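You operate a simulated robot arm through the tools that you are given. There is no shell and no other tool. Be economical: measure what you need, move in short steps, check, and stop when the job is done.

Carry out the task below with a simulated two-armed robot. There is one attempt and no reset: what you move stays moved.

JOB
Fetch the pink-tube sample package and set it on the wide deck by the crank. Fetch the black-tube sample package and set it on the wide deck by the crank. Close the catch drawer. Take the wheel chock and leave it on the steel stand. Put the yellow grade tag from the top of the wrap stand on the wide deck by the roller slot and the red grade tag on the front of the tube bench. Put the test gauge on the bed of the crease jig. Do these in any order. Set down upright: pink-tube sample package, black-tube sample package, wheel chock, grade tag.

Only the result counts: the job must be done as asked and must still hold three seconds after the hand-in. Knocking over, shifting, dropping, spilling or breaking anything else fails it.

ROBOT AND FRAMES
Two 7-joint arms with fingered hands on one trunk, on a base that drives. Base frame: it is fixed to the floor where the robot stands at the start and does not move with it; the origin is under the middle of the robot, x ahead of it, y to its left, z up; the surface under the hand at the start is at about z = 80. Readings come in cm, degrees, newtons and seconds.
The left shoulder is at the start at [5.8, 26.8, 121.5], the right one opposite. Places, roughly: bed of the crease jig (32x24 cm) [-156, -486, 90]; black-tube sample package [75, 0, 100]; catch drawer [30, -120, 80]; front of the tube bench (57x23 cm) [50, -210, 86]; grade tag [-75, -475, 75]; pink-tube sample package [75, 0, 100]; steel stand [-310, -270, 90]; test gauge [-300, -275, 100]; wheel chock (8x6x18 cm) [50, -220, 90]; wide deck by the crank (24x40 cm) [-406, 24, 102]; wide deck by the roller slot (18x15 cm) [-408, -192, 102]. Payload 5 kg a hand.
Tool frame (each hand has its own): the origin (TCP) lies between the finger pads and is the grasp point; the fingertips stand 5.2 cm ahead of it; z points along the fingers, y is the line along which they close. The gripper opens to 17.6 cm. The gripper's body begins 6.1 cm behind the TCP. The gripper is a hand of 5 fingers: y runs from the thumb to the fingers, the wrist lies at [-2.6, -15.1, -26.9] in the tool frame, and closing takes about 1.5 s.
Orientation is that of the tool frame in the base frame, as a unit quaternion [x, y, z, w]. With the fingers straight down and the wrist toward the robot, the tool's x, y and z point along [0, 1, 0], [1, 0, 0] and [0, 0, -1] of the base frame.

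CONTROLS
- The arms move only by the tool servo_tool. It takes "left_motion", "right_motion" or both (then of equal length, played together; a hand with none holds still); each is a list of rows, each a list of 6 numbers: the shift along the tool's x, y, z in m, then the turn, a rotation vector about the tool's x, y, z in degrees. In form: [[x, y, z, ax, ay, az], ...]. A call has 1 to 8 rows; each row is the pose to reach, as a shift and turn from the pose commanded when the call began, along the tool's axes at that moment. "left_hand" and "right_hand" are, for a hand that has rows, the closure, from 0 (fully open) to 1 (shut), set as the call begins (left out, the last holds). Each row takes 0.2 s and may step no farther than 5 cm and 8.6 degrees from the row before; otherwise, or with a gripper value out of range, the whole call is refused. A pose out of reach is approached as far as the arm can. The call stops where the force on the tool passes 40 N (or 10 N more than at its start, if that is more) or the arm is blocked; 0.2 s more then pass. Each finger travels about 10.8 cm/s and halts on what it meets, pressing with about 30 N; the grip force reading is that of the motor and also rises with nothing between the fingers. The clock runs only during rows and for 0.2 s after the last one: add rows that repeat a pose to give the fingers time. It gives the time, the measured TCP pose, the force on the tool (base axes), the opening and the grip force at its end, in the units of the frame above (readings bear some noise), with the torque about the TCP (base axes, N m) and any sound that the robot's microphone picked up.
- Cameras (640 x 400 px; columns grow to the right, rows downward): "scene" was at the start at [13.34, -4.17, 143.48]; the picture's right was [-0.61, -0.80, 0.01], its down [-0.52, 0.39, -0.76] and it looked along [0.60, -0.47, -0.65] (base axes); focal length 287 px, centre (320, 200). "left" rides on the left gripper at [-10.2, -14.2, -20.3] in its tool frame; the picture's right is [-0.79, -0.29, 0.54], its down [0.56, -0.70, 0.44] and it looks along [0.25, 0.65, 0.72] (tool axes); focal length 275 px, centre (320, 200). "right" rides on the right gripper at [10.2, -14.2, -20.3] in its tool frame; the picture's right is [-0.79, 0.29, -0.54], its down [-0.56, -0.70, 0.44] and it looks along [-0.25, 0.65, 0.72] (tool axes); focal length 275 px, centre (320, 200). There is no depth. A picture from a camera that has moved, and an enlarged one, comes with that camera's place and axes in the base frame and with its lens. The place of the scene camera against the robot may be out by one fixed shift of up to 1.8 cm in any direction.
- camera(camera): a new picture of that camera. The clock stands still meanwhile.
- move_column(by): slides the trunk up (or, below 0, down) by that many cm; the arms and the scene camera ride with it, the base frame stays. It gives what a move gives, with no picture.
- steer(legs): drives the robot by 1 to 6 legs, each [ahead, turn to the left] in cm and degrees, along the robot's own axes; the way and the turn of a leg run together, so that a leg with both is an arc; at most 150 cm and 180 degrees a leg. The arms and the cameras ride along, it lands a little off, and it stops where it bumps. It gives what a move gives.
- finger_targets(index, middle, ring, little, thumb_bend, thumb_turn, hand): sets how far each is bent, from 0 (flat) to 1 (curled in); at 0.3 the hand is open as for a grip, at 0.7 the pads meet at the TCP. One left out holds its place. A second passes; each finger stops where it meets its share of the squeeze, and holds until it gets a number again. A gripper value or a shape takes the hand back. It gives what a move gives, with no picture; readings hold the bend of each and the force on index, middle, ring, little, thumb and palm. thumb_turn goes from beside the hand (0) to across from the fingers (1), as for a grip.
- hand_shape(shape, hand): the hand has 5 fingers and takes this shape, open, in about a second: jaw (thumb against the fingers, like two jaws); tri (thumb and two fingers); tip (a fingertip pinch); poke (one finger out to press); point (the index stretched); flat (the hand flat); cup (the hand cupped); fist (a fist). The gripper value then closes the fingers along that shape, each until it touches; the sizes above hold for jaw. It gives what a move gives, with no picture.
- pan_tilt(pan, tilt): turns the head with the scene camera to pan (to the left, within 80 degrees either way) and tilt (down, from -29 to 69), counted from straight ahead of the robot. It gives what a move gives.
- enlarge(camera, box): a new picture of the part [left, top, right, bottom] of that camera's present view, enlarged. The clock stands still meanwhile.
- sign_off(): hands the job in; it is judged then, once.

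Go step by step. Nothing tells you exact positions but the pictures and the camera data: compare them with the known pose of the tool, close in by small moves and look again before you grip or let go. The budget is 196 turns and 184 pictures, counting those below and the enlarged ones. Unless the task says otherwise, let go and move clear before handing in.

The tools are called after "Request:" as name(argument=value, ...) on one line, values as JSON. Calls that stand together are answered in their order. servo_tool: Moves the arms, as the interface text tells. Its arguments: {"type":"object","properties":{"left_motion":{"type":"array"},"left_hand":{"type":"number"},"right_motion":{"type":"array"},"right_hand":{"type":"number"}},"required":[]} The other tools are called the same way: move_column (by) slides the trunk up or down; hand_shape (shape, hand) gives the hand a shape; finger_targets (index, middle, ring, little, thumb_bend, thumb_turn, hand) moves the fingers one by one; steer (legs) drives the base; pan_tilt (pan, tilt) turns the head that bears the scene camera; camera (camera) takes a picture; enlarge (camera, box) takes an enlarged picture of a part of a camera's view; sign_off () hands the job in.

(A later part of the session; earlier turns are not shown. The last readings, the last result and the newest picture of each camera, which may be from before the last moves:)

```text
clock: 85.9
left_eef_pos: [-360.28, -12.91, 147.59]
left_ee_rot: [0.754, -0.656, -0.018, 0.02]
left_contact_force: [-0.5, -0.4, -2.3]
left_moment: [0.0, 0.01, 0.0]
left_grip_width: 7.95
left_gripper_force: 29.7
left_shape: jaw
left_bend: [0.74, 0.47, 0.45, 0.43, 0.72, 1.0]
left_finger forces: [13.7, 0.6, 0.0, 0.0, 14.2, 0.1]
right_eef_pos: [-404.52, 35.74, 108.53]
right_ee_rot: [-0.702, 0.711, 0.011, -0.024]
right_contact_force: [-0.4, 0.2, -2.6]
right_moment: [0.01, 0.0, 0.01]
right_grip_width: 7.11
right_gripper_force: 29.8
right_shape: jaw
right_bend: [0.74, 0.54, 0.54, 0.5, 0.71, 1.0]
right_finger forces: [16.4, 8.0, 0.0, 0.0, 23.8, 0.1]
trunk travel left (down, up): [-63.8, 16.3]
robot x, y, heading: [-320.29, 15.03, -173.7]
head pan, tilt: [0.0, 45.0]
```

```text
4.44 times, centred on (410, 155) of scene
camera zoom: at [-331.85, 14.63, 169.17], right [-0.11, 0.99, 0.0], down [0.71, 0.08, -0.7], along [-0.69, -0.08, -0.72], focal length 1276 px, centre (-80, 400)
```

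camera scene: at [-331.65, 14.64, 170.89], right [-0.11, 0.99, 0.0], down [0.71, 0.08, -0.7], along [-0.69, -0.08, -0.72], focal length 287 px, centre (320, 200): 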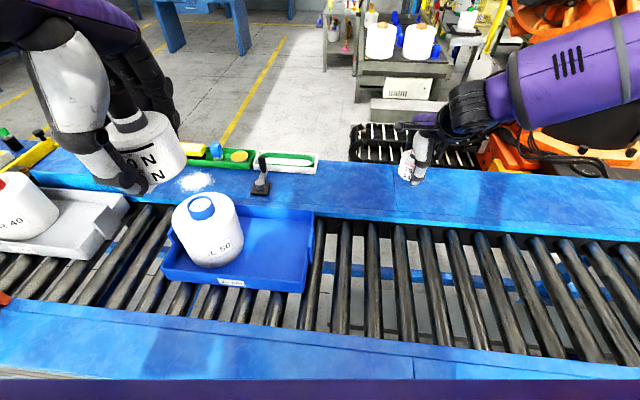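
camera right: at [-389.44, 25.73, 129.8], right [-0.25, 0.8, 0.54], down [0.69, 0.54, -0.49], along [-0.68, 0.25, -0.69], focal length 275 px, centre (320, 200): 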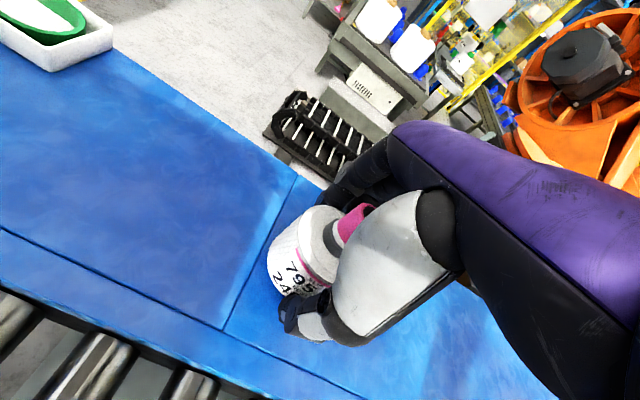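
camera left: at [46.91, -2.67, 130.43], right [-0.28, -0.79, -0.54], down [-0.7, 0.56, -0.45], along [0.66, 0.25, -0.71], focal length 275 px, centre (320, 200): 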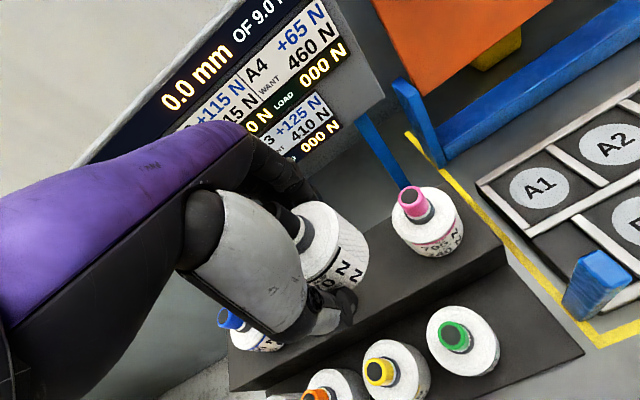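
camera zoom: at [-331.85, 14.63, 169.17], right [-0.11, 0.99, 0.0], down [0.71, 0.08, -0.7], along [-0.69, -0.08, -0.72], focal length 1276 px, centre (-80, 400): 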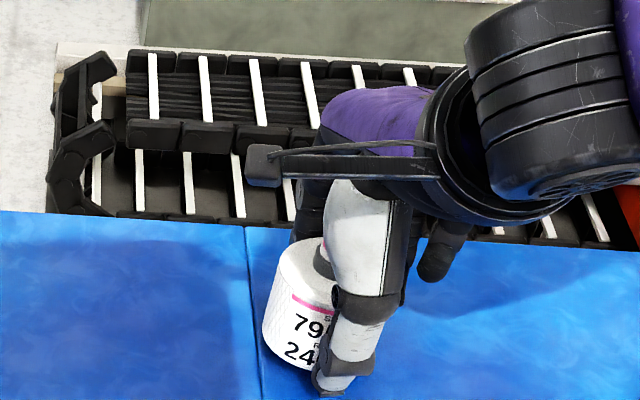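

Request:
move_column(by=-0.7)

Request:
move_column(by=-0.5)

Request:
move_column(by=-0.4)

```text
clock: 86.5
left_eef_pos: [-360.27, -12.86, 147.01]
left_ee_rot: [0.753, -0.657, -0.018, 0.019]
left_contact_force: [1.0, 0.6, -2.0]
left_moment: [0.0, 0.0, 0.01]
left_grip_width: 7.97
left_gripper_force: 30.0
left_shape: jaw
left_bend: [0.74, 0.47, 0.45, 0.43, 0.72, 1.0]
left_finger forces: [13.7, 0.6, 0.0, 0.1, 14.2, 0.1]
right_eef_pos: [-404.54, 35.77, 107.78]
right_ee_rot: [-0.703, 0.711, 0.012, -0.024]
right_contact_force: [0.1, -0.5, -2.1]
right_moment: [0.04, -0.01, 0.01]
right_grip_width: 7.12
right_gripper_force: 30.1
right_shape: jaw
right_bend: [0.74, 0.54, 0.54, 0.5, 0.71, 1.0]
right_finger forces: [16.4, 8.1, 0.0, 0.0, 23.9, 0.0]
trunk travel left (down, up): [-63.1, 17.0]
robot x, y, heading: [-320.38, 14.92, -173.6]
head pan, tilt: [0.0, 45.0]
```

```text
clock: 87.0
left_eef_pos: [-360.28, -12.88, 146.39]
left_ee_rot: [0.754, -0.657, -0.019, 0.019]
left_contact_force: [0.4, -0.2, -2.0]
left_moment: [-0.02, 0.01, 0.01]
left_grip_width: 7.97
left_gripper_force: 30.2
left_shape: jaw
left_bend: [0.74, 0.47, 0.45, 0.43, 0.72, 1.0]
left_finger forces: [13.6, 0.6, 0.0, 0.0, 14.2, 0.0]
right_eef_pos: [-404.46, 35.76, 107.27]
right_ee_rot: [-0.703, 0.711, 0.012, -0.024]
right_contact_force: [-0.1, 0.0, -2.0]
right_moment: [0.07, -0.03, 0.02]
right_grip_width: 7.1
right_gripper_force: 30.1
right_shape: jaw
right_bend: [0.74, 0.54, 0.54, 0.5, 0.71, 1.0]
right_finger forces: [16.3, 8.1, 0.0, 0.1, 23.9, 0.0]
trunk travel left (down, up): [-62.6, 17.5]
robot x, y, heading: [-320.05, 14.87, -173.4]
head pan, tilt: [0.0, 45.0]
```

```text
clock: 87.5
left_eef_pos: [-360.2, -12.77, 146.04]
left_ee_rot: [0.754, -0.657, -0.019, 0.02]
left_contact_force: [0.3, 0.3, -1.7]
left_moment: [0.03, 0.03, 0.01]
left_grip_width: 7.97
left_gripper_force: 29.8
left_shape: jaw
left_bend: [0.74, 0.47, 0.45, 0.43, 0.72, 1.0]
left_finger forces: [13.7, 0.6, 0.0, 0.1, 14.1, 0.0]
right_eef_pos: [-404.51, 35.74, 106.86]
right_ee_rot: [-0.703, 0.711, 0.012, -0.024]
right_contact_force: [0.0, 0.2, 3.5]
right_moment: [-0.06, -0.22, -0.09]
right_grip_width: 7.15
right_gripper_force: 30.2
right_shape: jaw
right_bend: [0.74, 0.54, 0.54, 0.5, 0.71, 1.0]
right_finger forces: [16.5, 8.2, 0.0, 0.1, 29.9, 0.0]
trunk travel left (down, up): [-62.2, 17.9]
robot x, y, heading: [-320.63, 15.14, -173.6]
head pan, tilt: [0.0, 45.0]
```

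Contact. Opening the hand to its pre-grasp width.

Request:
move_column(by=-0.2)

Request:
servo_tool(right_motion=[[0, 0, 0, 0, 0, 0], [0, 0, 0, 0, 0, 0], [0, 0, 0, 0, 0, 0], [0, 0, 0, 0, 0, 0], [0, 0, 0, 0, 0, 0]], right_hand=0.3)

Request:
camera(camera="right")

Request:
enlarge(camera="scene", box=[340, 110, 480, 200])

```text
clock: 88.1
left_eef_pos: [-360.13, -12.81, 145.74]
left_ee_rot: [0.754, -0.656, -0.019, 0.018]
left_contact_force: [-0.4, -0.7, -2.4]
left_moment: [-0.05, -0.11, 0.02]
left_grip_width: 7.98
left_gripper_force: 30.0
left_shape: jaw
left_bend: [0.74, 0.47, 0.45, 0.43, 0.72, 1.0]
left_finger forces: [13.7, 0.7, 0.0, 0.0, 14.1, 0.0]
right_eef_pos: [-404.37, 35.64, 107.01]
right_ee_rot: [-0.703, 0.711, 0.012, -0.025]
right_contact_force: [2.5, 1.7, 22.8]
right_moment: [-0.13, -1.63, 0.08]
right_grip_width: 7.18
right_gripper_force: 30.3
right_shape: jaw
right_bend: [0.74, 0.54, 0.54, 0.5, 0.71, 1.0]
right_finger forces: [15.5, 8.1, 0.0, 0.0, 48.0, 0.0]
trunk travel left (down, up): [-62.0, 18.1]
robot x, y, heading: [-320.36, 14.67, -173.6]
head pan, tilt: [0.0, 45.0]
```

```text
clock: 89.4
left_eef_pos: [-358.46, -12.49, 146.93]
left_ee_rot: [0.759, -0.65, -0.025, 0.018]
left_contact_force: [2.3, 1.5, -2.4]
left_moment: [-0.13, 0.2, 0.05]
left_grip_width: 7.98
left_gripper_force: 30.3
left_shape: jaw
left_bend: [0.74, 0.47, 0.45, 0.43, 0.72, 1.0]
left_finger forces: [13.6, 0.4, 0.0, 0.1, 14.2, 0.0]
right_eef_pos: [-402.92, 35.96, 108.18]
right_ee_rot: [-0.702, 0.711, 0.016, -0.032]
right_contact_force: [0.3, 4.4, 2.6]
right_moment: [-0.37, -0.03, 0.1]
right_grip_width: 12.33
right_gripper_force: 0.0
right_shape: jaw
right_bend: [0.27, 0.37, 0.35, 0.35, 0.6, 0.99]
right_finger forces: [0.0, 0.0, 0.0, 0.1, 0.0, 0.0]
trunk travel left (down, up): [-62.0, 18.1]
robot x, y, heading: [-320.37, 15.09, -173.8]
head pan, tilt: [0.0, 45.0]
stopped in row 5 (right hand): the force on the tool passed its limit at 41 N (the readings are from after the stop); the commanded pose is now the measured one
```

```text
131 pictures are left
camera right: at [-387.7, 26.01, 127.51], right [-0.24, 0.81, 0.54], down [0.68, 0.54, -0.5], along [-0.7, 0.25, -0.67], focal length 275 px, centre (320, 200)
```

right: 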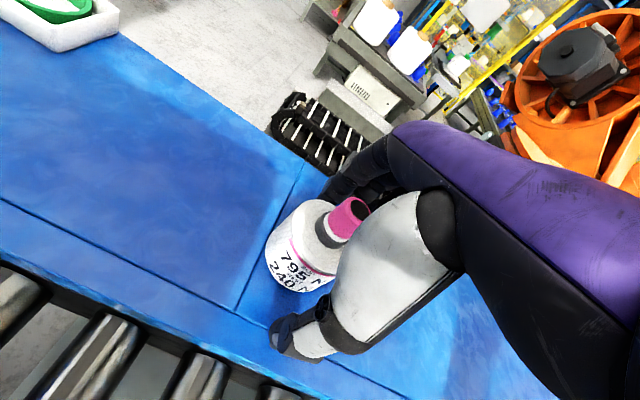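

```text
4.44 times, centred on (410, 155) of scene
camera zoom: at [-331.6, 14.8, 167.35], right [-0.11, 0.99, 0.0], down [0.71, 0.08, -0.7], along [-0.69, -0.08, -0.72], focal length 1276 px, centre (-80, 400)
```

zoom: 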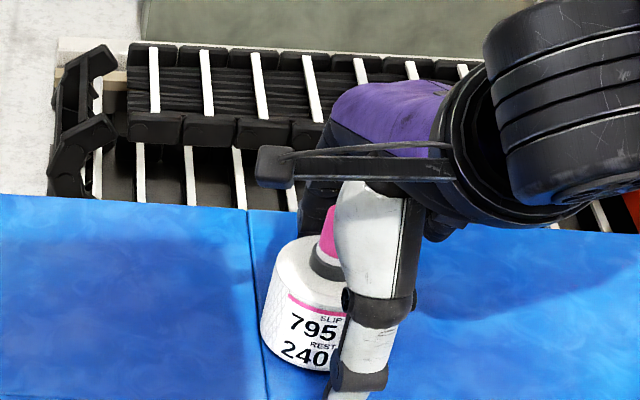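

Pink stands upright on the deck. I lift the right hand straight off with the trunk.

Request:
servo_tool(right_motion=[[0, 0, -0.03, 0, 0, 0], [0, 0, -0.07, 0, 0, 0], [0, -0.005, -0.11, 0, 0, 0], [0, -0.02, -0.15, 0, 0, 0], [0, -0.05, -0.18, 0, 0, 0], [-0.01, -0.09, -0.2, 0, 0, 0], [-0.03, -0.13, -0.2, 0, 0, 0], [-0.05, -0.17, -0.2, 0, 0, 0]])

Request:
camera(camera="scene")

```text
clock: 91.2
left_eef_pos: [-358.66, -12.53, 146.84]
left_ee_rot: [0.759, -0.65, -0.025, 0.016]
left_contact_force: [1.0, 1.8, -1.1]
left_moment: [-0.13, 0.08, 0.04]
left_grip_width: 7.98
left_gripper_force: 30.2
left_shape: jaw
left_bend: [0.74, 0.47, 0.45, 0.43, 0.72, 1.0]
left_finger forces: [13.7, 0.6, 0.1, 0.0, 14.1, 0.1]
right_eef_pos: [-384.85, 41.14, 126.4]
right_ee_rot: [-0.702, 0.712, 0.016, -0.032]
right_contact_force: [0.7, 1.2, 1.4]
right_moment: [-0.05, 0.08, 0.02]
right_grip_width: 12.34
right_gripper_force: 0.0
right_shape: jaw
right_bend: [0.27, 0.37, 0.35, 0.35, 0.6, 0.99]
right_finger forces: [0.0, 0.0, 0.0, 0.0, 0.1, 0.0]
trunk travel left (down, up): [-62.0, 18.1]
robot x, y, heading: [-320.11, 15.1, -173.8]
head pan, tilt: [0.0, 45.0]
```

```text
129 pictures are left
camera scene: at [-331.67, 14.73, 167.38], right [-0.11, 0.99, 0.0], down [0.71, 0.08, -0.7], along [-0.69, -0.08, -0.72], focal length 287 px, centre (320, 200)
```

scene: 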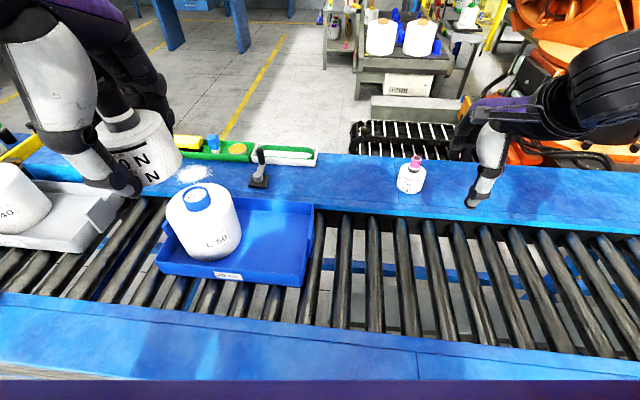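

Pink is placed well. Now I turn 25° right so that the black bottle's spot is on the left hand's side.

Request:
steer(legs=[[0, -26]])

Request:
camera(camera="scene")

```text
clock: 93.5
left_eef_pos: [-366.95, 7.11, 146.88]
left_ee_rot: [-0.589, 0.808, 0.015, -0.015]
left_contact_force: [0.7, -1.4, -2.5]
left_moment: [0.05, 0.05, 0.03]
left_grip_width: 8.01
left_gripper_force: 30.3
left_shape: jaw
left_bend: [0.74, 0.47, 0.45, 0.43, 0.72, 1.0]
left_finger forces: [13.4, 0.6, 0.0, 0.0, 14.0, 0.0]
right_eef_pos: [-366.82, 66.77, 126.58]
right_ee_rot: [-0.525, 0.851, 0.023, -0.026]
right_contact_force: [0.7, -0.8, -0.8]
right_moment: [0.05, -0.01, -0.01]
right_grip_width: 12.33
right_gripper_force: 0.1
right_shape: jaw
right_bend: [0.27, 0.37, 0.35, 0.35, 0.6, 0.99]
right_finger forces: [0.0, 0.1, 0.0, 0.1, 0.0, 0.0]
trunk travel left (down, up): [-62.0, 18.1]
robot x, y, heading: [-320.28, 14.91, 160.4]
head pan, tilt: [0.0, 45.0]
```

```text
128 pictures are left
camera scene: at [-331.21, 19.45, 167.38], right [0.34, 0.94, 0.0], down [0.68, -0.24, -0.7], along [-0.66, 0.23, -0.72], focal length 287 px, centre (320, 200)
```

scene: 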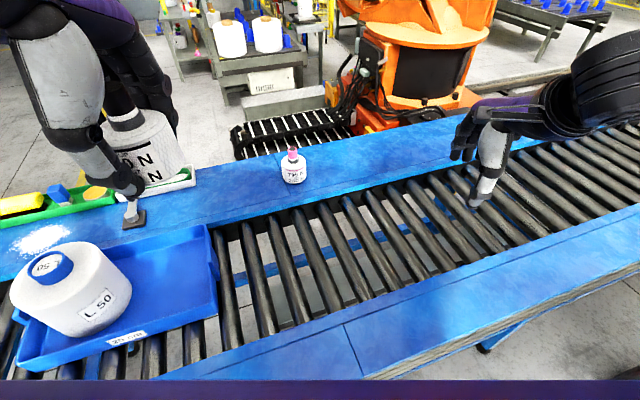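

Request:
servo_tool(left_motion=[[0.004, 0.047, 0, 0.5, 0, 0], [0.008, 0.094, 0, 1, 0, 0], [0.012, 0.141, 0, 1.8, 0, 0], [0.016, 0.188, 0, 1.8, 0, 0], [0.02, 0.235, 0.01, 1.8, 0, 0], [0.024, 0.28, 0.02, 1.8, 0, 0], [0.028, 0.325, 0.04, 1.8, 0, 0], [0.03, 0.355, 0.07, 1.8, 0, 0]])

Request:
servo_tool(left_motion=[[0, 0.015, 0.04, 0, 0, 0], [0, 0.025, 0.08, 0, 0, 0], [0, 0.03, 0.12, 0, 0, 0], [0, 0.03, 0.16, 0, 0, 0], [0, 0.03, 0.19, 0, 0, 0]])

Request:
camera(camera="left")

Request:
camera(camera="scene")

```text
clock: 93.8
left_eef_pos: [-362.87, 6.64, 148.22]
left_ee_rot: [-0.591, 0.807, 0.002, -0.018]
left_contact_force: [1.7, 8.9, 0.6]
left_moment: [-1.33, -0.36, 0.17]
left_grip_width: 7.97
left_gripper_force: 30.1
left_shape: jaw
left_bend: [0.74, 0.47, 0.45, 0.43, 0.72, 1.0]
left_finger forces: [13.5, 0.6, 0.0, 0.0, 14.4, 0.0]
right_eef_pos: [-363.17, 66.4, 128.3]
right_ee_rot: [-0.522, 0.851, 0.036, -0.037]
right_contact_force: [5.2, 0.0, 1.8]
right_moment: [0.11, 0.56, -0.05]
right_grip_width: 12.32
right_gripper_force: 0.1
right_shape: jaw
right_bend: [0.27, 0.37, 0.35, 0.35, 0.6, 0.99]
right_finger forces: [0.0, 0.0, 0.0, 0.0, 0.0, 0.1]
trunk travel left (down, up): [-62.0, 18.1]
robot x, y, heading: [-320.35, 14.64, 160.3]
head pan, tilt: [0.0, 45.0]
stopped in row 1 (left hand): the force on the tool passed its limit at 63 N (the readings are from after the stop); the commanded pose is now the measured one
```

```text
clock: 95.0
left_eef_pos: [-372.59, 13.0, 132.95]
left_ee_rot: [-0.591, 0.806, 0.005, -0.015]
left_contact_force: [2.3, -2.6, -0.1]
left_moment: [0.21, 0.25, 0.02]
left_grip_width: 7.97
left_gripper_force: 30.2
left_shape: jaw
left_bend: [0.74, 0.47, 0.45, 0.43, 0.72, 1.0]
left_finger forces: [13.5, 0.6, 0.0, 0.0, 14.1, 0.1]
left hand out of reach, approached as far as the arm can: row 1, 2, 3, 4, 5
right_eef_pos: [-363.6, 65.72, 128.0]
right_ee_rot: [-0.524, 0.85, 0.035, -0.033]
right_contact_force: [2.8, -1.9, 1.7]
right_moment: [0.27, 0.22, -0.1]
right_grip_width: 12.33
right_gripper_force: 0.1
right_shape: jaw
right_bend: [0.27, 0.37, 0.35, 0.35, 0.6, 0.99]
right_finger forces: [0.0, 0.1, 0.0, 0.0, 0.0, 0.0]
trunk travel left (down, up): [-62.0, 18.1]
robot x, y, heading: [-320.17, 14.31, 160.6]
head pan, tilt: [0.0, 45.0]
```

```text
127 pictures are left
camera left: at [-355.42, 18.63, 152.55], right [0.5, 0.66, -0.56], down [0.49, -0.75, -0.45], along [-0.72, -0.05, -0.69], focal length 275 px, centre (320, 200)
```

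left: 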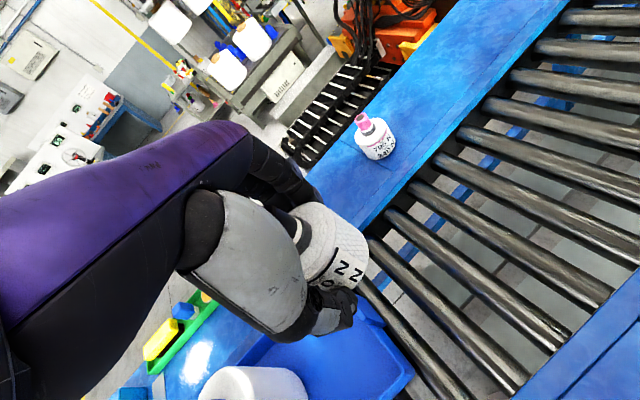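

```text
126 pictures are left
camera scene: at [-330.81, 19.18, 167.42], right [0.33, 0.94, 0.0], down [0.67, -0.24, -0.7], along [-0.66, 0.23, -0.71], focal length 287 px, centre (320, 200)
```

scene: 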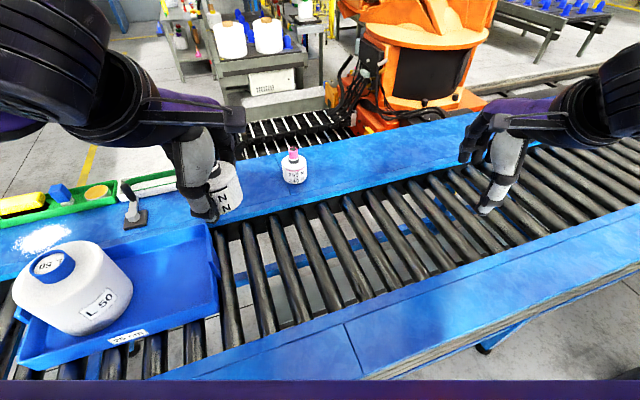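

The reach was too tight near the body; now the hand is clear at [-372.6, 13]. I continue outward at constant height.

Request:
servo_tool(left_motion=[[0.005, 0.03, 0, 0, 0, 0], [0.015, 0.07, 0, 0, 0, 0], [0.025, 0.11, 0, 0, 0, 0], [0.035, 0.15, 0, 0, 0, 0], [0.045, 0.19, 0, 0, 0, 0], [0.055, 0.235, 0, 0, 0, 0], [0.065, 0.28, 0, 0, 0, 0], [0.07, 0.318, 0, 0, 0, 0]])

Request:
camera(camera="scene")

```text
clock: 96.8
left_eef_pos: [-405.68, 16.24, 133.34]
left_ee_rot: [-0.59, 0.808, 0.005, -0.015]
left_contact_force: [-1.4, 1.6, -2.9]
left_moment: [-0.11, -0.17, 0.05]
left_grip_width: 7.99
left_gripper_force: 29.9
left_shape: jaw
left_bend: [0.74, 0.47, 0.45, 0.43, 0.72, 1.0]
left_finger forces: [13.5, 0.5, 0.0, 0.0, 13.8, 0.0]
right_eef_pos: [-364.29, 66.29, 127.66]
right_ee_rot: [-0.522, 0.852, 0.033, -0.031]
right_contact_force: [-1.2, 1.9, -0.2]
right_moment: [-0.16, -0.1, 0.06]
right_grip_width: 12.33
right_gripper_force: 0.1
right_shape: jaw
right_bend: [0.27, 0.37, 0.35, 0.35, 0.6, 0.99]
right_finger forces: [0.0, 0.0, 0.0, 0.0, 0.0, 0.0]
trunk travel left (down, up): [-62.0, 18.1]
robot x, y, heading: [-320.02, 14.61, 160.3]
head pan, tilt: [0.0, 45.0]
```

```text
125 pictures are left
camera scene: at [-331.53, 19.72, 167.33], right [0.34, 0.94, 0.0], down [0.68, -0.24, -0.7], along [-0.66, 0.23, -0.72], focal length 287 px, centre (320, 200)
```

scene: 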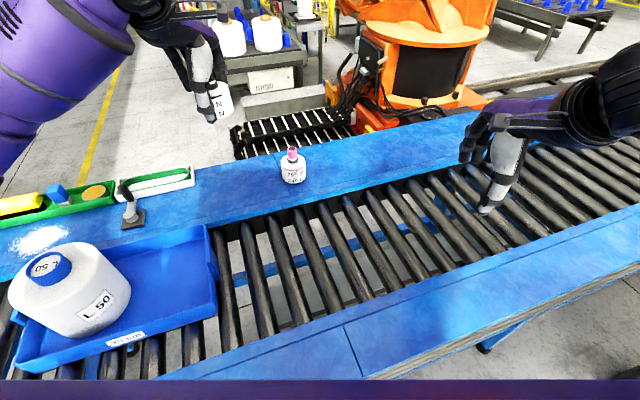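

Request:
servo_tool(left_motion=[[0, 0, 0.04, 0, 0, 0], [0, 0, 0.08, 0, 0, 0], [0, 0, 0.12, 0, 0, 0], [0, 0, 0.16, 0, 0, 0], [0, 0, 0.2, 0, 0, 0], [0, 0, 0.225, 0, 0, 0], [0, 0, 0.24, 0, 0, 0], [0, 0, 0.24, 0, 0, 0]])

Request:
camera(camera="left")

Request:
enlarge(camera="scene", box=[160, 100, 340, 220])

```text
clock: 98.8
left_eef_pos: [-410.19, 14.19, 121.39]
left_ee_rot: [-0.603, 0.793, 0.058, -0.065]
left_contact_force: [1.2, 2.8, -1.8]
left_moment: [-0.35, 0.16, 0.14]
left_grip_width: 7.97
left_gripper_force: 30.7
left_shape: jaw
left_bend: [0.74, 0.47, 0.45, 0.43, 0.72, 1.0]
left_finger forces: [13.4, 0.4, 0.0, 0.0, 14.2, 0.1]
right_eef_pos: [-362.78, 66.23, 128.85]
right_ee_rot: [-0.526, 0.849, 0.038, -0.039]
right_contact_force: [-0.4, -6.1, 4.4]
right_moment: [0.77, -0.26, -0.13]
right_grip_width: 12.33
right_gripper_force: 0.0
right_shape: jaw
right_bend: [0.27, 0.37, 0.35, 0.35, 0.6, 0.99]
right_finger forces: [0.2, 0.0, 0.0, 0.1, 0.0, 0.0]
trunk travel left (down, up): [-62.0, 18.1]
robot x, y, heading: [-321.38, 14.86, 158.6]
head pan, tilt: [0.0, 45.0]
stopped in row 8 (left hand): the arm was blocked; the commanded pose is now the measured one
```

```text
124 pictures are left
camera left: at [-390.55, 20.11, 138.45], right [0.39, 0.69, -0.61], down [0.44, -0.72, -0.54], along [-0.81, -0.06, -0.58], focal length 275 px, centre (320, 200)
```

left: 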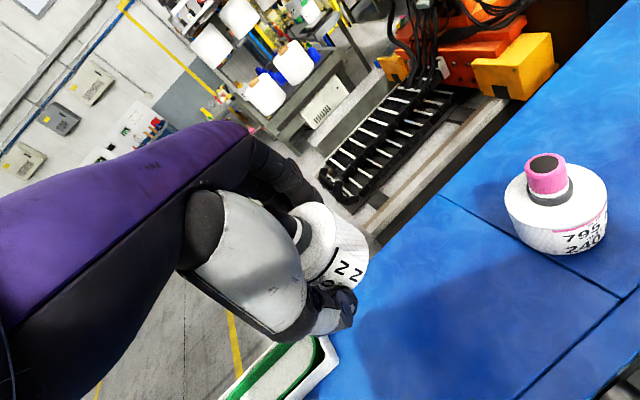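

```text
3.33 times, centred on (250, 160) of scene
camera zoom: at [-326.11, 19.82, 167.92], right [0.36, 0.93, -0.01], down [0.64, -0.26, -0.72], along [-0.67, 0.26, -0.69], focal length 957 px, centre (553, 333)
```

zoom: 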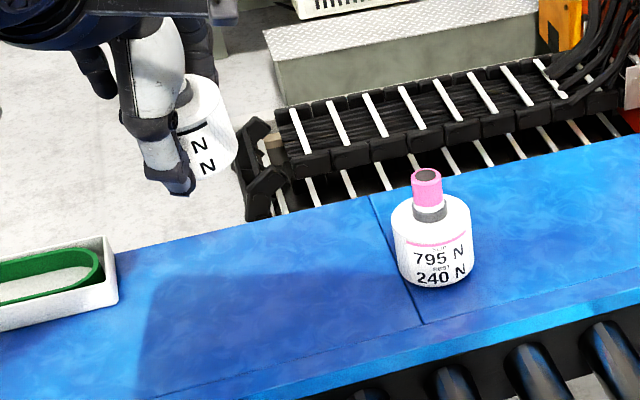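

The left arm was blocked at z≈121; I look along the arm to see what it meets.

Request:
pan_tilt(pan=30, tilt=45)

Request:
camera(camera="scene")

```text
clock: 99.7
left_eef_pos: [-410.85, 15.17, 119.66]
left_ee_rot: [-0.602, 0.794, 0.045, -0.066]
left_contact_force: [1.0, 2.1, -5.3]
left_moment: [-0.15, 0.16, 0.12]
left_grip_width: 7.98
left_gripper_force: 29.7
left_shape: jaw
left_bend: [0.74, 0.47, 0.45, 0.43, 0.72, 1.0]
left_finger forces: [13.4, 0.5, 0.1, 0.0, 14.1, 0.0]
right_eef_pos: [-363.63, 67.51, 127.69]
right_ee_rot: [-0.524, 0.85, 0.03, -0.038]
right_contact_force: [0.4, 3.8, -2.0]
right_moment: [-0.5, 0.04, 0.16]
right_grip_width: 12.31
right_gripper_force: 0.1
right_shape: jaw
right_bend: [0.27, 0.37, 0.35, 0.35, 0.6, 0.99]
right_finger forces: [0.0, 0.0, 0.0, 0.1, 0.0, 0.0]
trunk travel left (down, up): [-62.0, 18.1]
robot x, y, heading: [-320.88, 14.7, 158.6]
head pan, tilt: [30.0, 45.0]
```

```text
122 pictures are left
camera scene: at [-326.94, 16.55, 167.9], right [-0.15, 0.99, -0.01], down [0.69, 0.1, -0.72], along [-0.71, -0.11, -0.69], focal length 287 px, centre (320, 200)
```

scene: 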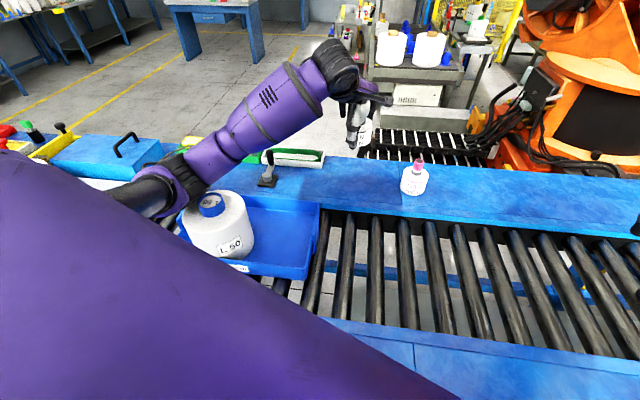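

The elbow is resting on the jug. I raise the trunk straight up right away to clear it.

Request:
move_column(by=14)

Request:
camera(camera="scene")

```text
clock: 101.4
left_eef_pos: [-410.24, 15.39, 131.62]
left_ee_rot: [-0.595, 0.801, 0.045, -0.052]
left_contact_force: [6.5, -0.6, 1.2]
left_moment: [0.02, 0.58, 0.12]
left_grip_width: 7.98
left_gripper_force: 30.5
left_shape: jaw
left_bend: [0.74, 0.47, 0.45, 0.43, 0.72, 1.0]
left_finger forces: [13.2, 0.5, 0.0, 0.0, 14.1, 0.0]
right_eef_pos: [-363.06, 66.23, 142.24]
right_ee_rot: [-0.519, 0.854, 0.037, -0.033]
right_contact_force: [5.0, -2.9, 2.5]
right_moment: [0.22, 0.64, -0.09]
right_grip_width: 12.3
right_gripper_force: 0.1
right_shape: jaw
right_bend: [0.27, 0.37, 0.35, 0.35, 0.6, 0.99]
right_finger forces: [0.0, 0.1, 0.0, 0.0, 0.0, 0.1]
trunk travel left (down, up): [-76.0, 4.1]
robot x, y, heading: [-320.81, 14.87, 158.4]
head pan, tilt: [30.0, 45.0]
```

```text
121 pictures are left
camera scene: at [-330.78, 15.53, 181.46], right [-0.15, 0.99, 0.0], down [0.7, 0.1, -0.7], along [-0.7, -0.11, -0.71], focal length 287 px, centre (320, 200)
```

scene: 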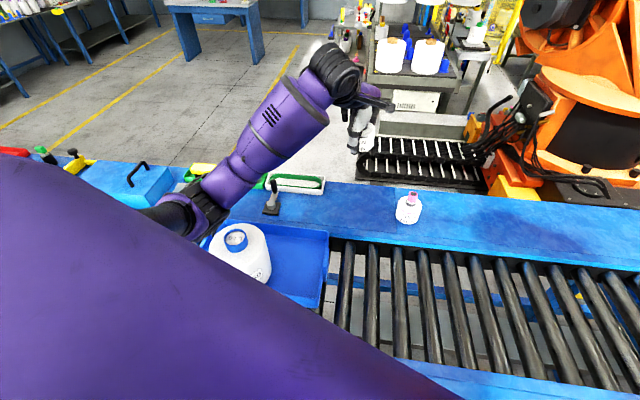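

Request:
enlarge(camera="scene", box=[130, 160, 350, 300])

```text
2.86 times, centred on (240, 230) of scene
camera zoom: at [-330.78, 15.53, 181.46], right [-0.15, 0.99, 0.0], down [0.7, 0.1, -0.7], along [-0.7, -0.11, -0.71], focal length 820 px, centre (549, 114)
```

zoom: 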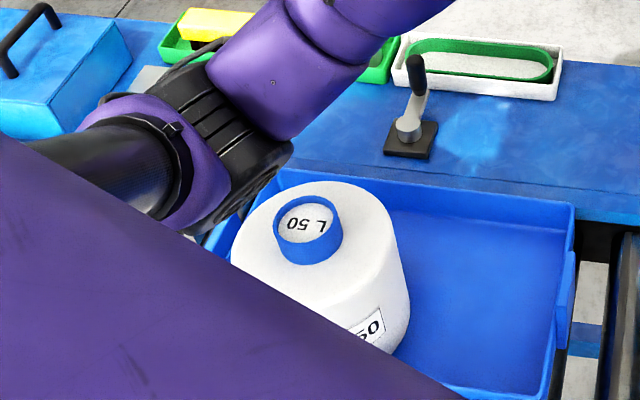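

The jug looks unmoved in its tray. I raise the trunk fully, back straight out, and will come in again farther right so the elbow stays off the jug.

Request:
move_column(by=3.9)

Request:
steer(legs=[[-75, 0]])

Request:
camera(camera="scene")

```text
clock: 102.2
left_eef_pos: [-411.85, 15.61, 134.3]
left_ee_rot: [-0.596, 0.801, 0.038, -0.048]
left_contact_force: [-3.2, 0.8, -4.8]
left_moment: [-0.02, -0.35, -0.08]
left_grip_width: 7.98
left_gripper_force: 30.1
left_shape: jaw
left_bend: [0.74, 0.47, 0.45, 0.43, 0.72, 1.0]
left_finger forces: [13.4, 0.4, 0.0, 0.0, 13.9, 0.0]
right_eef_pos: [-364.62, 66.78, 145.36]
right_ee_rot: [-0.518, 0.854, 0.032, -0.028]
right_contact_force: [-3.8, 1.5, -2.0]
right_moment: [-0.15, -0.4, 0.1]
right_grip_width: 12.31
right_gripper_force: 0.1
right_shape: jaw
right_bend: [0.27, 0.37, 0.35, 0.35, 0.6, 0.99]
right_finger forces: [0.0, 0.0, 0.1, 0.0, 0.0, 0.0]
trunk travel left (down, up): [-79.9, 0.2]
robot x, y, heading: [-320.36, 14.6, 158.4]
head pan, tilt: [30.0, 45.0]
```

```text
clock: 107.7
left_eef_pos: [-341.38, -12.08, 134.86]
left_ee_rot: [-0.596, 0.801, 0.042, -0.049]
left_contact_force: [0.9, -0.9, -1.9]
left_moment: [-0.01, -0.03, 0.0]
left_grip_width: 7.98
left_gripper_force: 29.4
left_shape: jaw
left_bend: [0.74, 0.47, 0.45, 0.43, 0.72, 1.0]
left_finger forces: [13.2, 0.4, 0.0, 0.0, 13.9, 0.0]
right_eef_pos: [-294.32, 39.03, 145.67]
right_ee_rot: [-0.519, 0.854, 0.034, -0.029]
right_contact_force: [0.2, -0.5, -0.2]
right_moment: [0.01, 0.02, 0.02]
right_grip_width: 12.35
right_gripper_force: 0.1
right_shape: jaw
right_bend: [0.27, 0.37, 0.35, 0.35, 0.6, 0.99]
right_finger forces: [0.0, 0.0, 0.1, 0.0, 0.0, 0.0]
trunk travel left (down, up): [-79.9, 0.2]
robot x, y, heading: [-251.07, -12.54, 158.7]
head pan, tilt: [30.0, 45.0]
```

```text
119 pictures are left
camera scene: at [-262.17, -11.73, 185.29], right [-0.15, 0.99, -0.01], down [0.71, 0.1, -0.7], along [-0.69, -0.11, -0.72], focal length 287 px, centre (320, 200)
```

scene: 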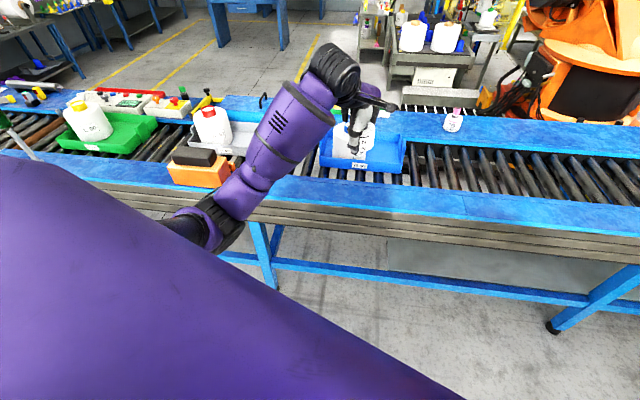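

Clear of the line. I straighten and retract the left hand, then drive around to approach at y≈45.

Request:
servo_tool(left_motion=[[0, -0.03, 0, 1, 0, 0], [0, -0.06, 0, 2.5, -0.5, 0], [0, -0.09, 0, 4, -1, 0], [0, -0.12, 0, 5.5, -1.6, 0], [0, -0.15, 0, 6.6, -1.6, 0], [0, -0.15, 0, 6.6, -1.6, 0]])

Request:
steer(legs=[[0, -45], [70, 0], [0, 66]])

Request:
pan_tilt(pan=0, tilt=40)

Request:
camera(camera="scene")

```text
clock: 109.1
left_eef_pos: [-325.36, -17.22, 134.05]
left_ee_rot: [-0.597, 0.802, 0.01, -0.007]
left_contact_force: [0.7, -0.2, -1.6]
left_moment: [0.0, 0.1, 0.01]
left_grip_width: 7.95
left_gripper_force: 30.2
left_shape: jaw
left_bend: [0.74, 0.47, 0.45, 0.43, 0.72, 1.0]
left_finger forces: [13.6, 0.5, 0.0, 0.1, 14.1, 0.0]
right_eef_pos: [-292.48, 38.16, 146.54]
right_ee_rot: [-0.518, 0.853, 0.041, -0.035]
right_contact_force: [0.6, -0.9, 1.0]
right_moment: [0.07, 0.09, -0.01]
right_grip_width: 12.32
right_gripper_force: 0.0
right_shape: jaw
right_bend: [0.27, 0.37, 0.35, 0.35, 0.6, 0.99]
right_finger forces: [0.0, 0.0, 0.0, 0.0, 0.1, 0.1]
trunk travel left (down, up): [-79.9, 0.2]
robot x, y, heading: [-251.02, -12.94, 158.6]
head pan, tilt: [30.0, 45.0]
```

```text
clock: 121.7
left_eef_pos: [-346.43, 20.82, 133.81]
left_ee_rot: [0.731, -0.682, -0.008, 0.008]
left_contact_force: [-0.4, -1.2, -3.0]
left_moment: [0.03, -0.02, 0.0]
left_grip_width: 7.97
left_gripper_force: 30.1
left_shape: jaw
left_bend: [0.74, 0.47, 0.45, 0.43, 0.72, 1.0]
left_finger forces: [12.8, 0.4, 0.1, 0.0, 13.2, 0.0]
right_eef_pos: [-335.19, 84.45, 146.44]
right_ee_rot: [-0.663, 0.747, 0.033, -0.04]
right_contact_force: [-0.4, -0.5, -0.1]
right_moment: [0.03, -0.02, -0.03]
right_grip_width: 12.32
right_gripper_force: 0.0
right_shape: jaw
right_bend: [0.27, 0.37, 0.35, 0.35, 0.6, 0.99]
right_finger forces: [0.0, 0.0, 0.0, 0.0, 0.0, 0.0]
trunk travel left (down, up): [-79.9, 0.2]
robot x, y, heading: [-278.27, 52.96, 179.1]
head pan, tilt: [30.0, 45.0]
```

```text
clock: 122.7
left_eef_pos: [-344.69, 21.06, 134.74]
left_ee_rot: [0.731, -0.682, -0.013, 0.014]
left_contact_force: [0.3, 1.3, -2.3]
left_moment: [-0.11, 0.01, 0.06]
left_grip_width: 7.94
left_gripper_force: 30.4
left_shape: jaw
left_bend: [0.74, 0.47, 0.45, 0.43, 0.72, 1.0]
left_finger forces: [13.4, 0.5, 0.1, 0.1, 13.8, 0.0]
right_eef_pos: [-334.63, 84.97, 147.85]
right_ee_rot: [-0.656, 0.752, 0.041, -0.053]
right_contact_force: [0.6, 0.2, 0.0]
right_moment: [-0.11, 0.05, 0.03]
right_grip_width: 12.32
right_gripper_force: 0.0
right_shape: jaw
right_bend: [0.27, 0.37, 0.35, 0.35, 0.6, 0.99]
right_finger forces: [0.0, 0.0, 0.1, 0.0, 0.0, 0.0]
trunk travel left (down, up): [-79.9, 0.2]
robot x, y, heading: [-278.25, 52.93, 179.3]
head pan, tilt: [0.0, 40.0]
```

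```text
118 pictures are left
camera scene: at [-290.01, 54.19, 186.01], right [0.01, 1.0, 0.0], down [0.65, -0.01, -0.76], along [-0.76, 0.01, -0.65], focal length 287 px, centre (320, 200)
```

scene: 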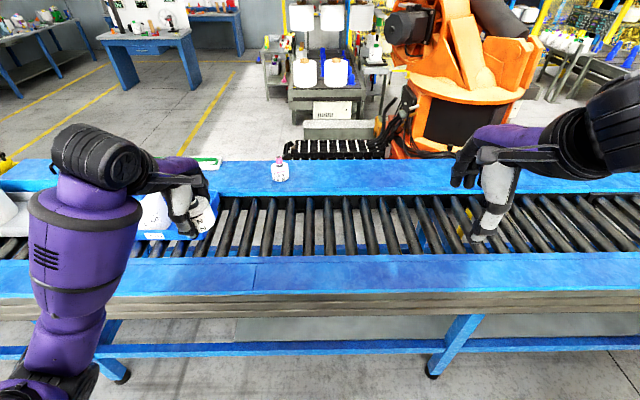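

Request:
steer(legs=[[40, 0]])

Request:
camera(camera="scene")

```text
clock: 125.9
left_eef_pos: [-384.64, 21.17, 134.7]
left_ee_rot: [0.733, -0.68, -0.013, 0.012]
left_contact_force: [0.7, 0.6, -2.1]
left_moment: [-0.03, -0.05, -0.05]
left_grip_width: 7.96
left_gripper_force: 30.1
left_shape: jaw
left_bend: [0.74, 0.47, 0.45, 0.43, 0.72, 1.0]
left_finger forces: [13.4, 0.4, 0.0, 0.0, 13.8, 0.1]
right_eef_pos: [-374.91, 84.91, 147.91]
right_ee_rot: [-0.659, 0.749, 0.039, -0.052]
right_contact_force: [0.1, -0.7, 0.4]
right_moment: [-0.04, -0.02, 0.01]
right_grip_width: 12.31
right_gripper_force: 0.1
right_shape: jaw
right_bend: [0.27, 0.37, 0.35, 0.35, 0.6, 0.99]
right_finger forces: [0.0, 0.0, 0.1, 0.0, 0.0, 0.0]
trunk travel left (down, up): [-79.9, 0.2]
robot x, y, heading: [-318.4, 53.08, 179.4]
head pan, tilt: [0.0, 40.0]
```

```text
117 pictures are left
camera scene: at [-330.26, 54.46, 186.0], right [0.01, 1.0, 0.0], down [0.65, -0.01, -0.76], along [-0.76, 0.01, -0.65], focal length 287 px, centre (320, 200)
```

scene: 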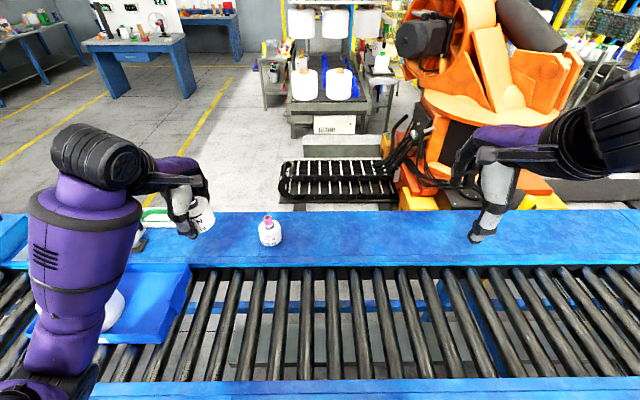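

The elbow now sits clear of the jug. I extend the left hand to about [-405, 18] and start down.

Request:
servo_tool(left_motion=[[0.004, 0.045, 0, 0.7, 0, 0], [0.008, 0.09, 0, 1.4, 0, 0], [0.012, 0.135, 0, 1.4, 0, 0], [0.016, 0.175, 0.02, 1.4, 0, 0], [0.016, 0.203, 0.05, 1.4, 0, 0], [0.016, 0.203, 0.09, 1.4, 0, 0], [0.016, 0.203, 0.13, 1.4, 0, 0], [0.016, 0.203, 0.13, 1.4, 0, 0]])

Request:
pan_tilt(pan=25, tilt=45)

Request:
camera(camera="scene")

```text
clock: 126.1
left_eef_pos: [-381.15, 21.48, 137.11]
left_ee_rot: [0.729, -0.683, -0.035, 0.028]
left_contact_force: [3.8, -0.5, -2.3]
left_moment: [-0.03, 0.47, 0.07]
left_grip_width: 7.96
left_gripper_force: 30.4
left_shape: jaw
left_bend: [0.74, 0.47, 0.45, 0.43, 0.73, 1.0]
left_finger forces: [13.0, 0.8, 0.0, 0.1, 14.1, 0.0]
right_eef_pos: [-375.42, 86.7, 152.44]
right_ee_rot: [-0.626, 0.771, 0.063, -0.091]
right_contact_force: [3.7, 1.0, -1.2]
right_moment: [-0.17, 0.52, -0.05]
right_grip_width: 12.31
right_gripper_force: 0.0
right_shape: jaw
right_bend: [0.27, 0.37, 0.35, 0.35, 0.6, 0.99]
right_finger forces: [0.0, 0.1, 0.0, 0.0, 0.0, 0.0]
trunk travel left (down, up): [-79.9, 0.2]
robot x, y, heading: [-318.29, 53.47, 179.6]
head pan, tilt: [0.0, 40.0]
stopped in row 1 (left hand): the force on the tool passed its limit at 62 N (the readings are from after the stop); the commanded pose is now the measured one
```

```text
clock: 127.0
left_eef_pos: [-382.42, 21.32, 136.55]
left_ee_rot: [0.729, -0.683, -0.031, 0.025]
left_contact_force: [-2.1, 1.0, -4.0]
left_moment: [0.09, -0.27, -0.03]
left_grip_width: 7.94
left_gripper_force: 30.2
left_shape: jaw
left_bend: [0.74, 0.47, 0.45, 0.43, 0.73, 1.0]
left_finger forces: [13.2, 0.8, 0.1, 0.0, 13.9, 0.0]
right_eef_pos: [-376.55, 86.37, 151.85]
right_ee_rot: [-0.627, 0.772, 0.061, -0.086]
right_contact_force: [-3.8, -0.1, -1.3]
right_moment: [0.01, -0.27, 0.06]
right_grip_width: 12.32
right_gripper_force: 0.1
right_shape: jaw
right_bend: [0.27, 0.37, 0.35, 0.35, 0.6, 0.99]
right_finger forces: [0.0, 0.1, 0.1, 0.0, 0.0, 0.0]
trunk travel left (down, up): [-79.9, 0.2]
robot x, y, heading: [-318.11, 53.2, 179.6]
head pan, tilt: [25.0, 45.0]
```

```text
116 pictures are left
camera scene: at [-329.71, 50.93, 185.24], right [-0.41, 0.91, -0.01], down [0.66, 0.29, -0.7], along [-0.63, -0.29, -0.72], focal length 287 px, centre (320, 200)
```

scene: 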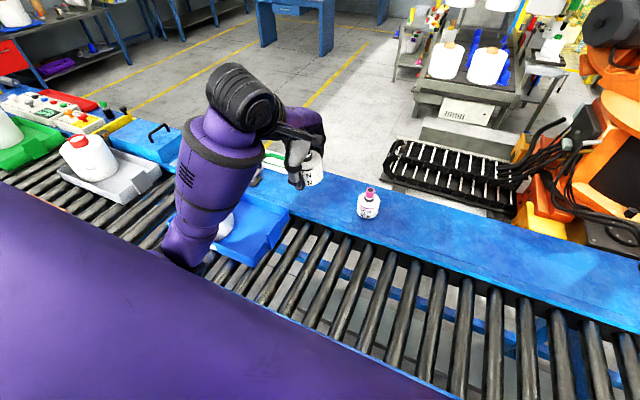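

A jerk right after driving tripped the force limit, nothing was touched. I retry with a gentle start.

Request:
servo_tool(left_motion=[[0, 0.01, 0, 0.5, 0, 0], [0.002, 0.03, 0, 1.5, 0, 0], [0.005, 0.06, 0, 2.5, 0, 0], [0.008, 0.09, 0, 3.5, 0, 0], [0.011, 0.125, 0, 3.9, 0, 0], [0.014, 0.16, 0, 3.9, 0, 0], [0.016, 0.195, 0.02, 3.9, 0, 0], [0.016, 0.21, 0.05, 3.9, 0, 0]])

Request:
camera(camera="scene")

```text
clock: 128.8
left_eef_pos: [-402.56, 17.94, 132.69]
left_ee_rot: [0.732, -0.681, 0.002, -0.003]
left_contact_force: [-1.2, -0.4, -0.3]
left_moment: [-0.03, -0.11, -0.01]
left_grip_width: 7.96
left_gripper_force: 30.3
left_shape: jaw
left_bend: [0.74, 0.47, 0.45, 0.43, 0.73, 1.0]
left_finger forces: [13.1, 0.9, 0.0, 0.0, 13.8, 0.0]
right_eef_pos: [-376.3, 86.62, 152.13]
right_ee_rot: [-0.627, 0.772, 0.062, -0.088]
right_contact_force: [-0.6, 0.0, -0.2]
right_moment: [-0.03, -0.04, 0.04]
right_grip_width: 12.32
right_gripper_force: 0.1
right_shape: jaw
right_bend: [0.27, 0.37, 0.35, 0.35, 0.6, 0.99]
right_finger forces: [0.0, 0.1, 0.1, 0.0, 0.1, 0.0]
trunk travel left (down, up): [-79.9, 0.2]
robot x, y, heading: [-318.56, 53.61, 179.4]
head pan, tilt: [25.0, 45.0]
```

```text
115 pictures are left
camera scene: at [-329.27, 51.04, 185.27], right [-0.42, 0.91, -0.01], down [0.65, 0.29, -0.7], along [-0.63, -0.29, -0.72], focal length 287 px, centre (320, 200)
```

scene: 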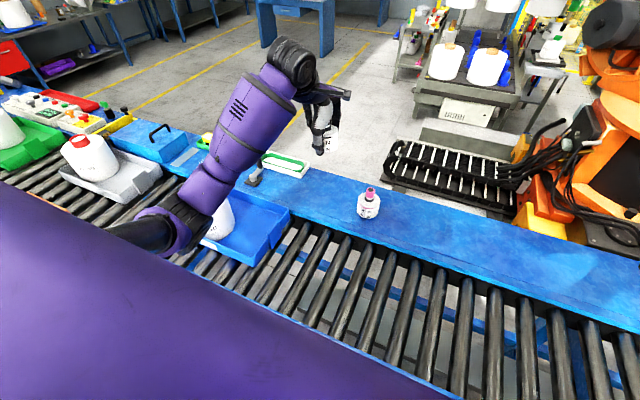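

Request:
servo_tool(left_motion=[[0, 0.01, 0.03, 0, 0, 0], [0, 0.02, 0.07, 0, 0, 0], [0, 0.02, 0.11, 0, 0, 0], [0, 0.02, 0.15, 0, 0, 0], [0, 0.02, 0.19, 0, 0, 0], [0, 0.02, 0.21, 0, 0, 0], [0, 0.02, 0.21, 0, 0, 0]])

Request:
camera(camera="scene")

Request:
camera(camera="left")

```text
clock: 130.4
left_eef_pos: [-404.19, 17.92, 111.6]
left_ee_rot: [0.732, -0.681, 0.002, -0.004]
left_contact_force: [-0.2, 0.6, -3.6]
left_moment: [0.03, -0.04, 0.03]
left_grip_width: 7.96
left_gripper_force: 29.6
left_shape: jaw
left_bend: [0.74, 0.47, 0.45, 0.43, 0.73, 1.0]
left_finger forces: [13.0, 0.8, 0.0, 0.0, 13.6, 0.0]
right_eef_pos: [-376.23, 86.56, 152.06]
right_ee_rot: [-0.627, 0.772, 0.062, -0.088]
right_contact_force: [-0.3, -0.1, -0.2]
right_moment: [0.0, -0.03, 0.01]
right_grip_width: 12.32
right_gripper_force: 0.0
right_shape: jaw
right_bend: [0.27, 0.37, 0.35, 0.35, 0.6, 0.99]
right_finger forces: [0.0, 0.0, 0.0, 0.0, 0.0, 0.1]
trunk travel left (down, up): [-79.9, 0.2]
robot x, y, heading: [-318.38, 53.15, 179.4]
head pan, tilt: [25.0, 45.0]
```

```text
114 pictures are left
camera scene: at [-329.24, 51.02, 185.28], right [-0.42, 0.91, -0.01], down [0.65, 0.29, -0.7], along [-0.63, -0.29, -0.72], focal length 287 px, centre (320, 200)
```

scene: 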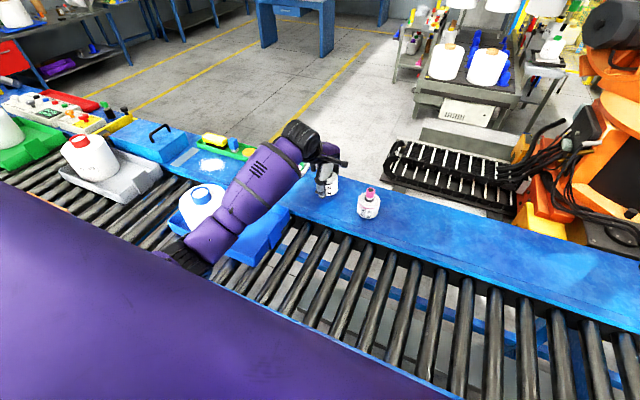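

```text
113 pictures are left
camera left: at [-391.12, 29.14, 131.99], right [0.23, 0.81, -0.54], down [0.74, -0.5, -0.44], along [-0.63, -0.3, -0.72], focal length 275 px, centre (320, 200)
```

left: 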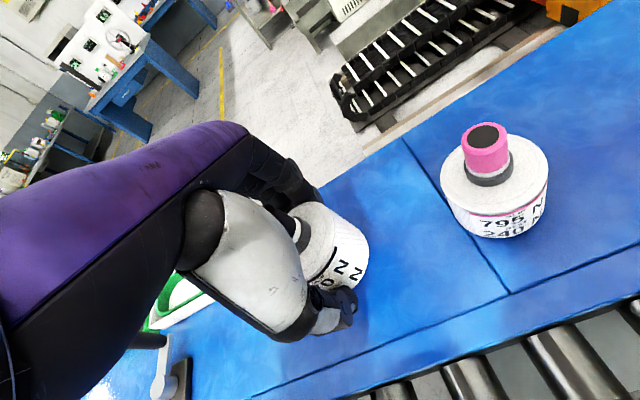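

Well placed beside pink. Down the last centimetres.

Request:
servo_tool(left_motion=[[0, 0, 0.02, 0, 0, 0], [0, 0, 0.035, 0, 0, 0], [0, 0, 0.042, 0, 0, 0], [0, 0, 0.045, 0, 0, 0], [0, 0, 0.047, 0, 0, 0]])

```text
clock: 131.6
left_eef_pos: [-404.08, 17.85, 106.99]
left_ee_rot: [0.733, -0.681, 0.001, -0.003]
left_contact_force: [-0.5, 0.5, -0.5]
left_moment: [0.02, 0.12, 0.0]
left_grip_width: 7.97
left_gripper_force: 29.5
left_shape: jaw
left_bend: [0.74, 0.47, 0.45, 0.43, 0.73, 1.0]
left_finger forces: [13.3, 0.9, 0.0, 0.1, 13.3, 0.0]
right_eef_pos: [-376.1, 86.63, 152.18]
right_ee_rot: [-0.627, 0.772, 0.062, -0.088]
right_contact_force: [-0.1, 1.1, -0.1]
right_moment: [-0.04, 0.03, 0.01]
right_grip_width: 12.32
right_gripper_force: 0.1
right_shape: jaw
right_bend: [0.27, 0.37, 0.35, 0.35, 0.6, 0.99]
right_finger forces: [0.0, 0.0, 0.1, 0.0, 0.1, 0.1]
trunk travel left (down, up): [-79.9, 0.2]
robot x, y, heading: [-318.3, 53.14, 179.6]
head pan, tilt: [25.0, 45.0]
```

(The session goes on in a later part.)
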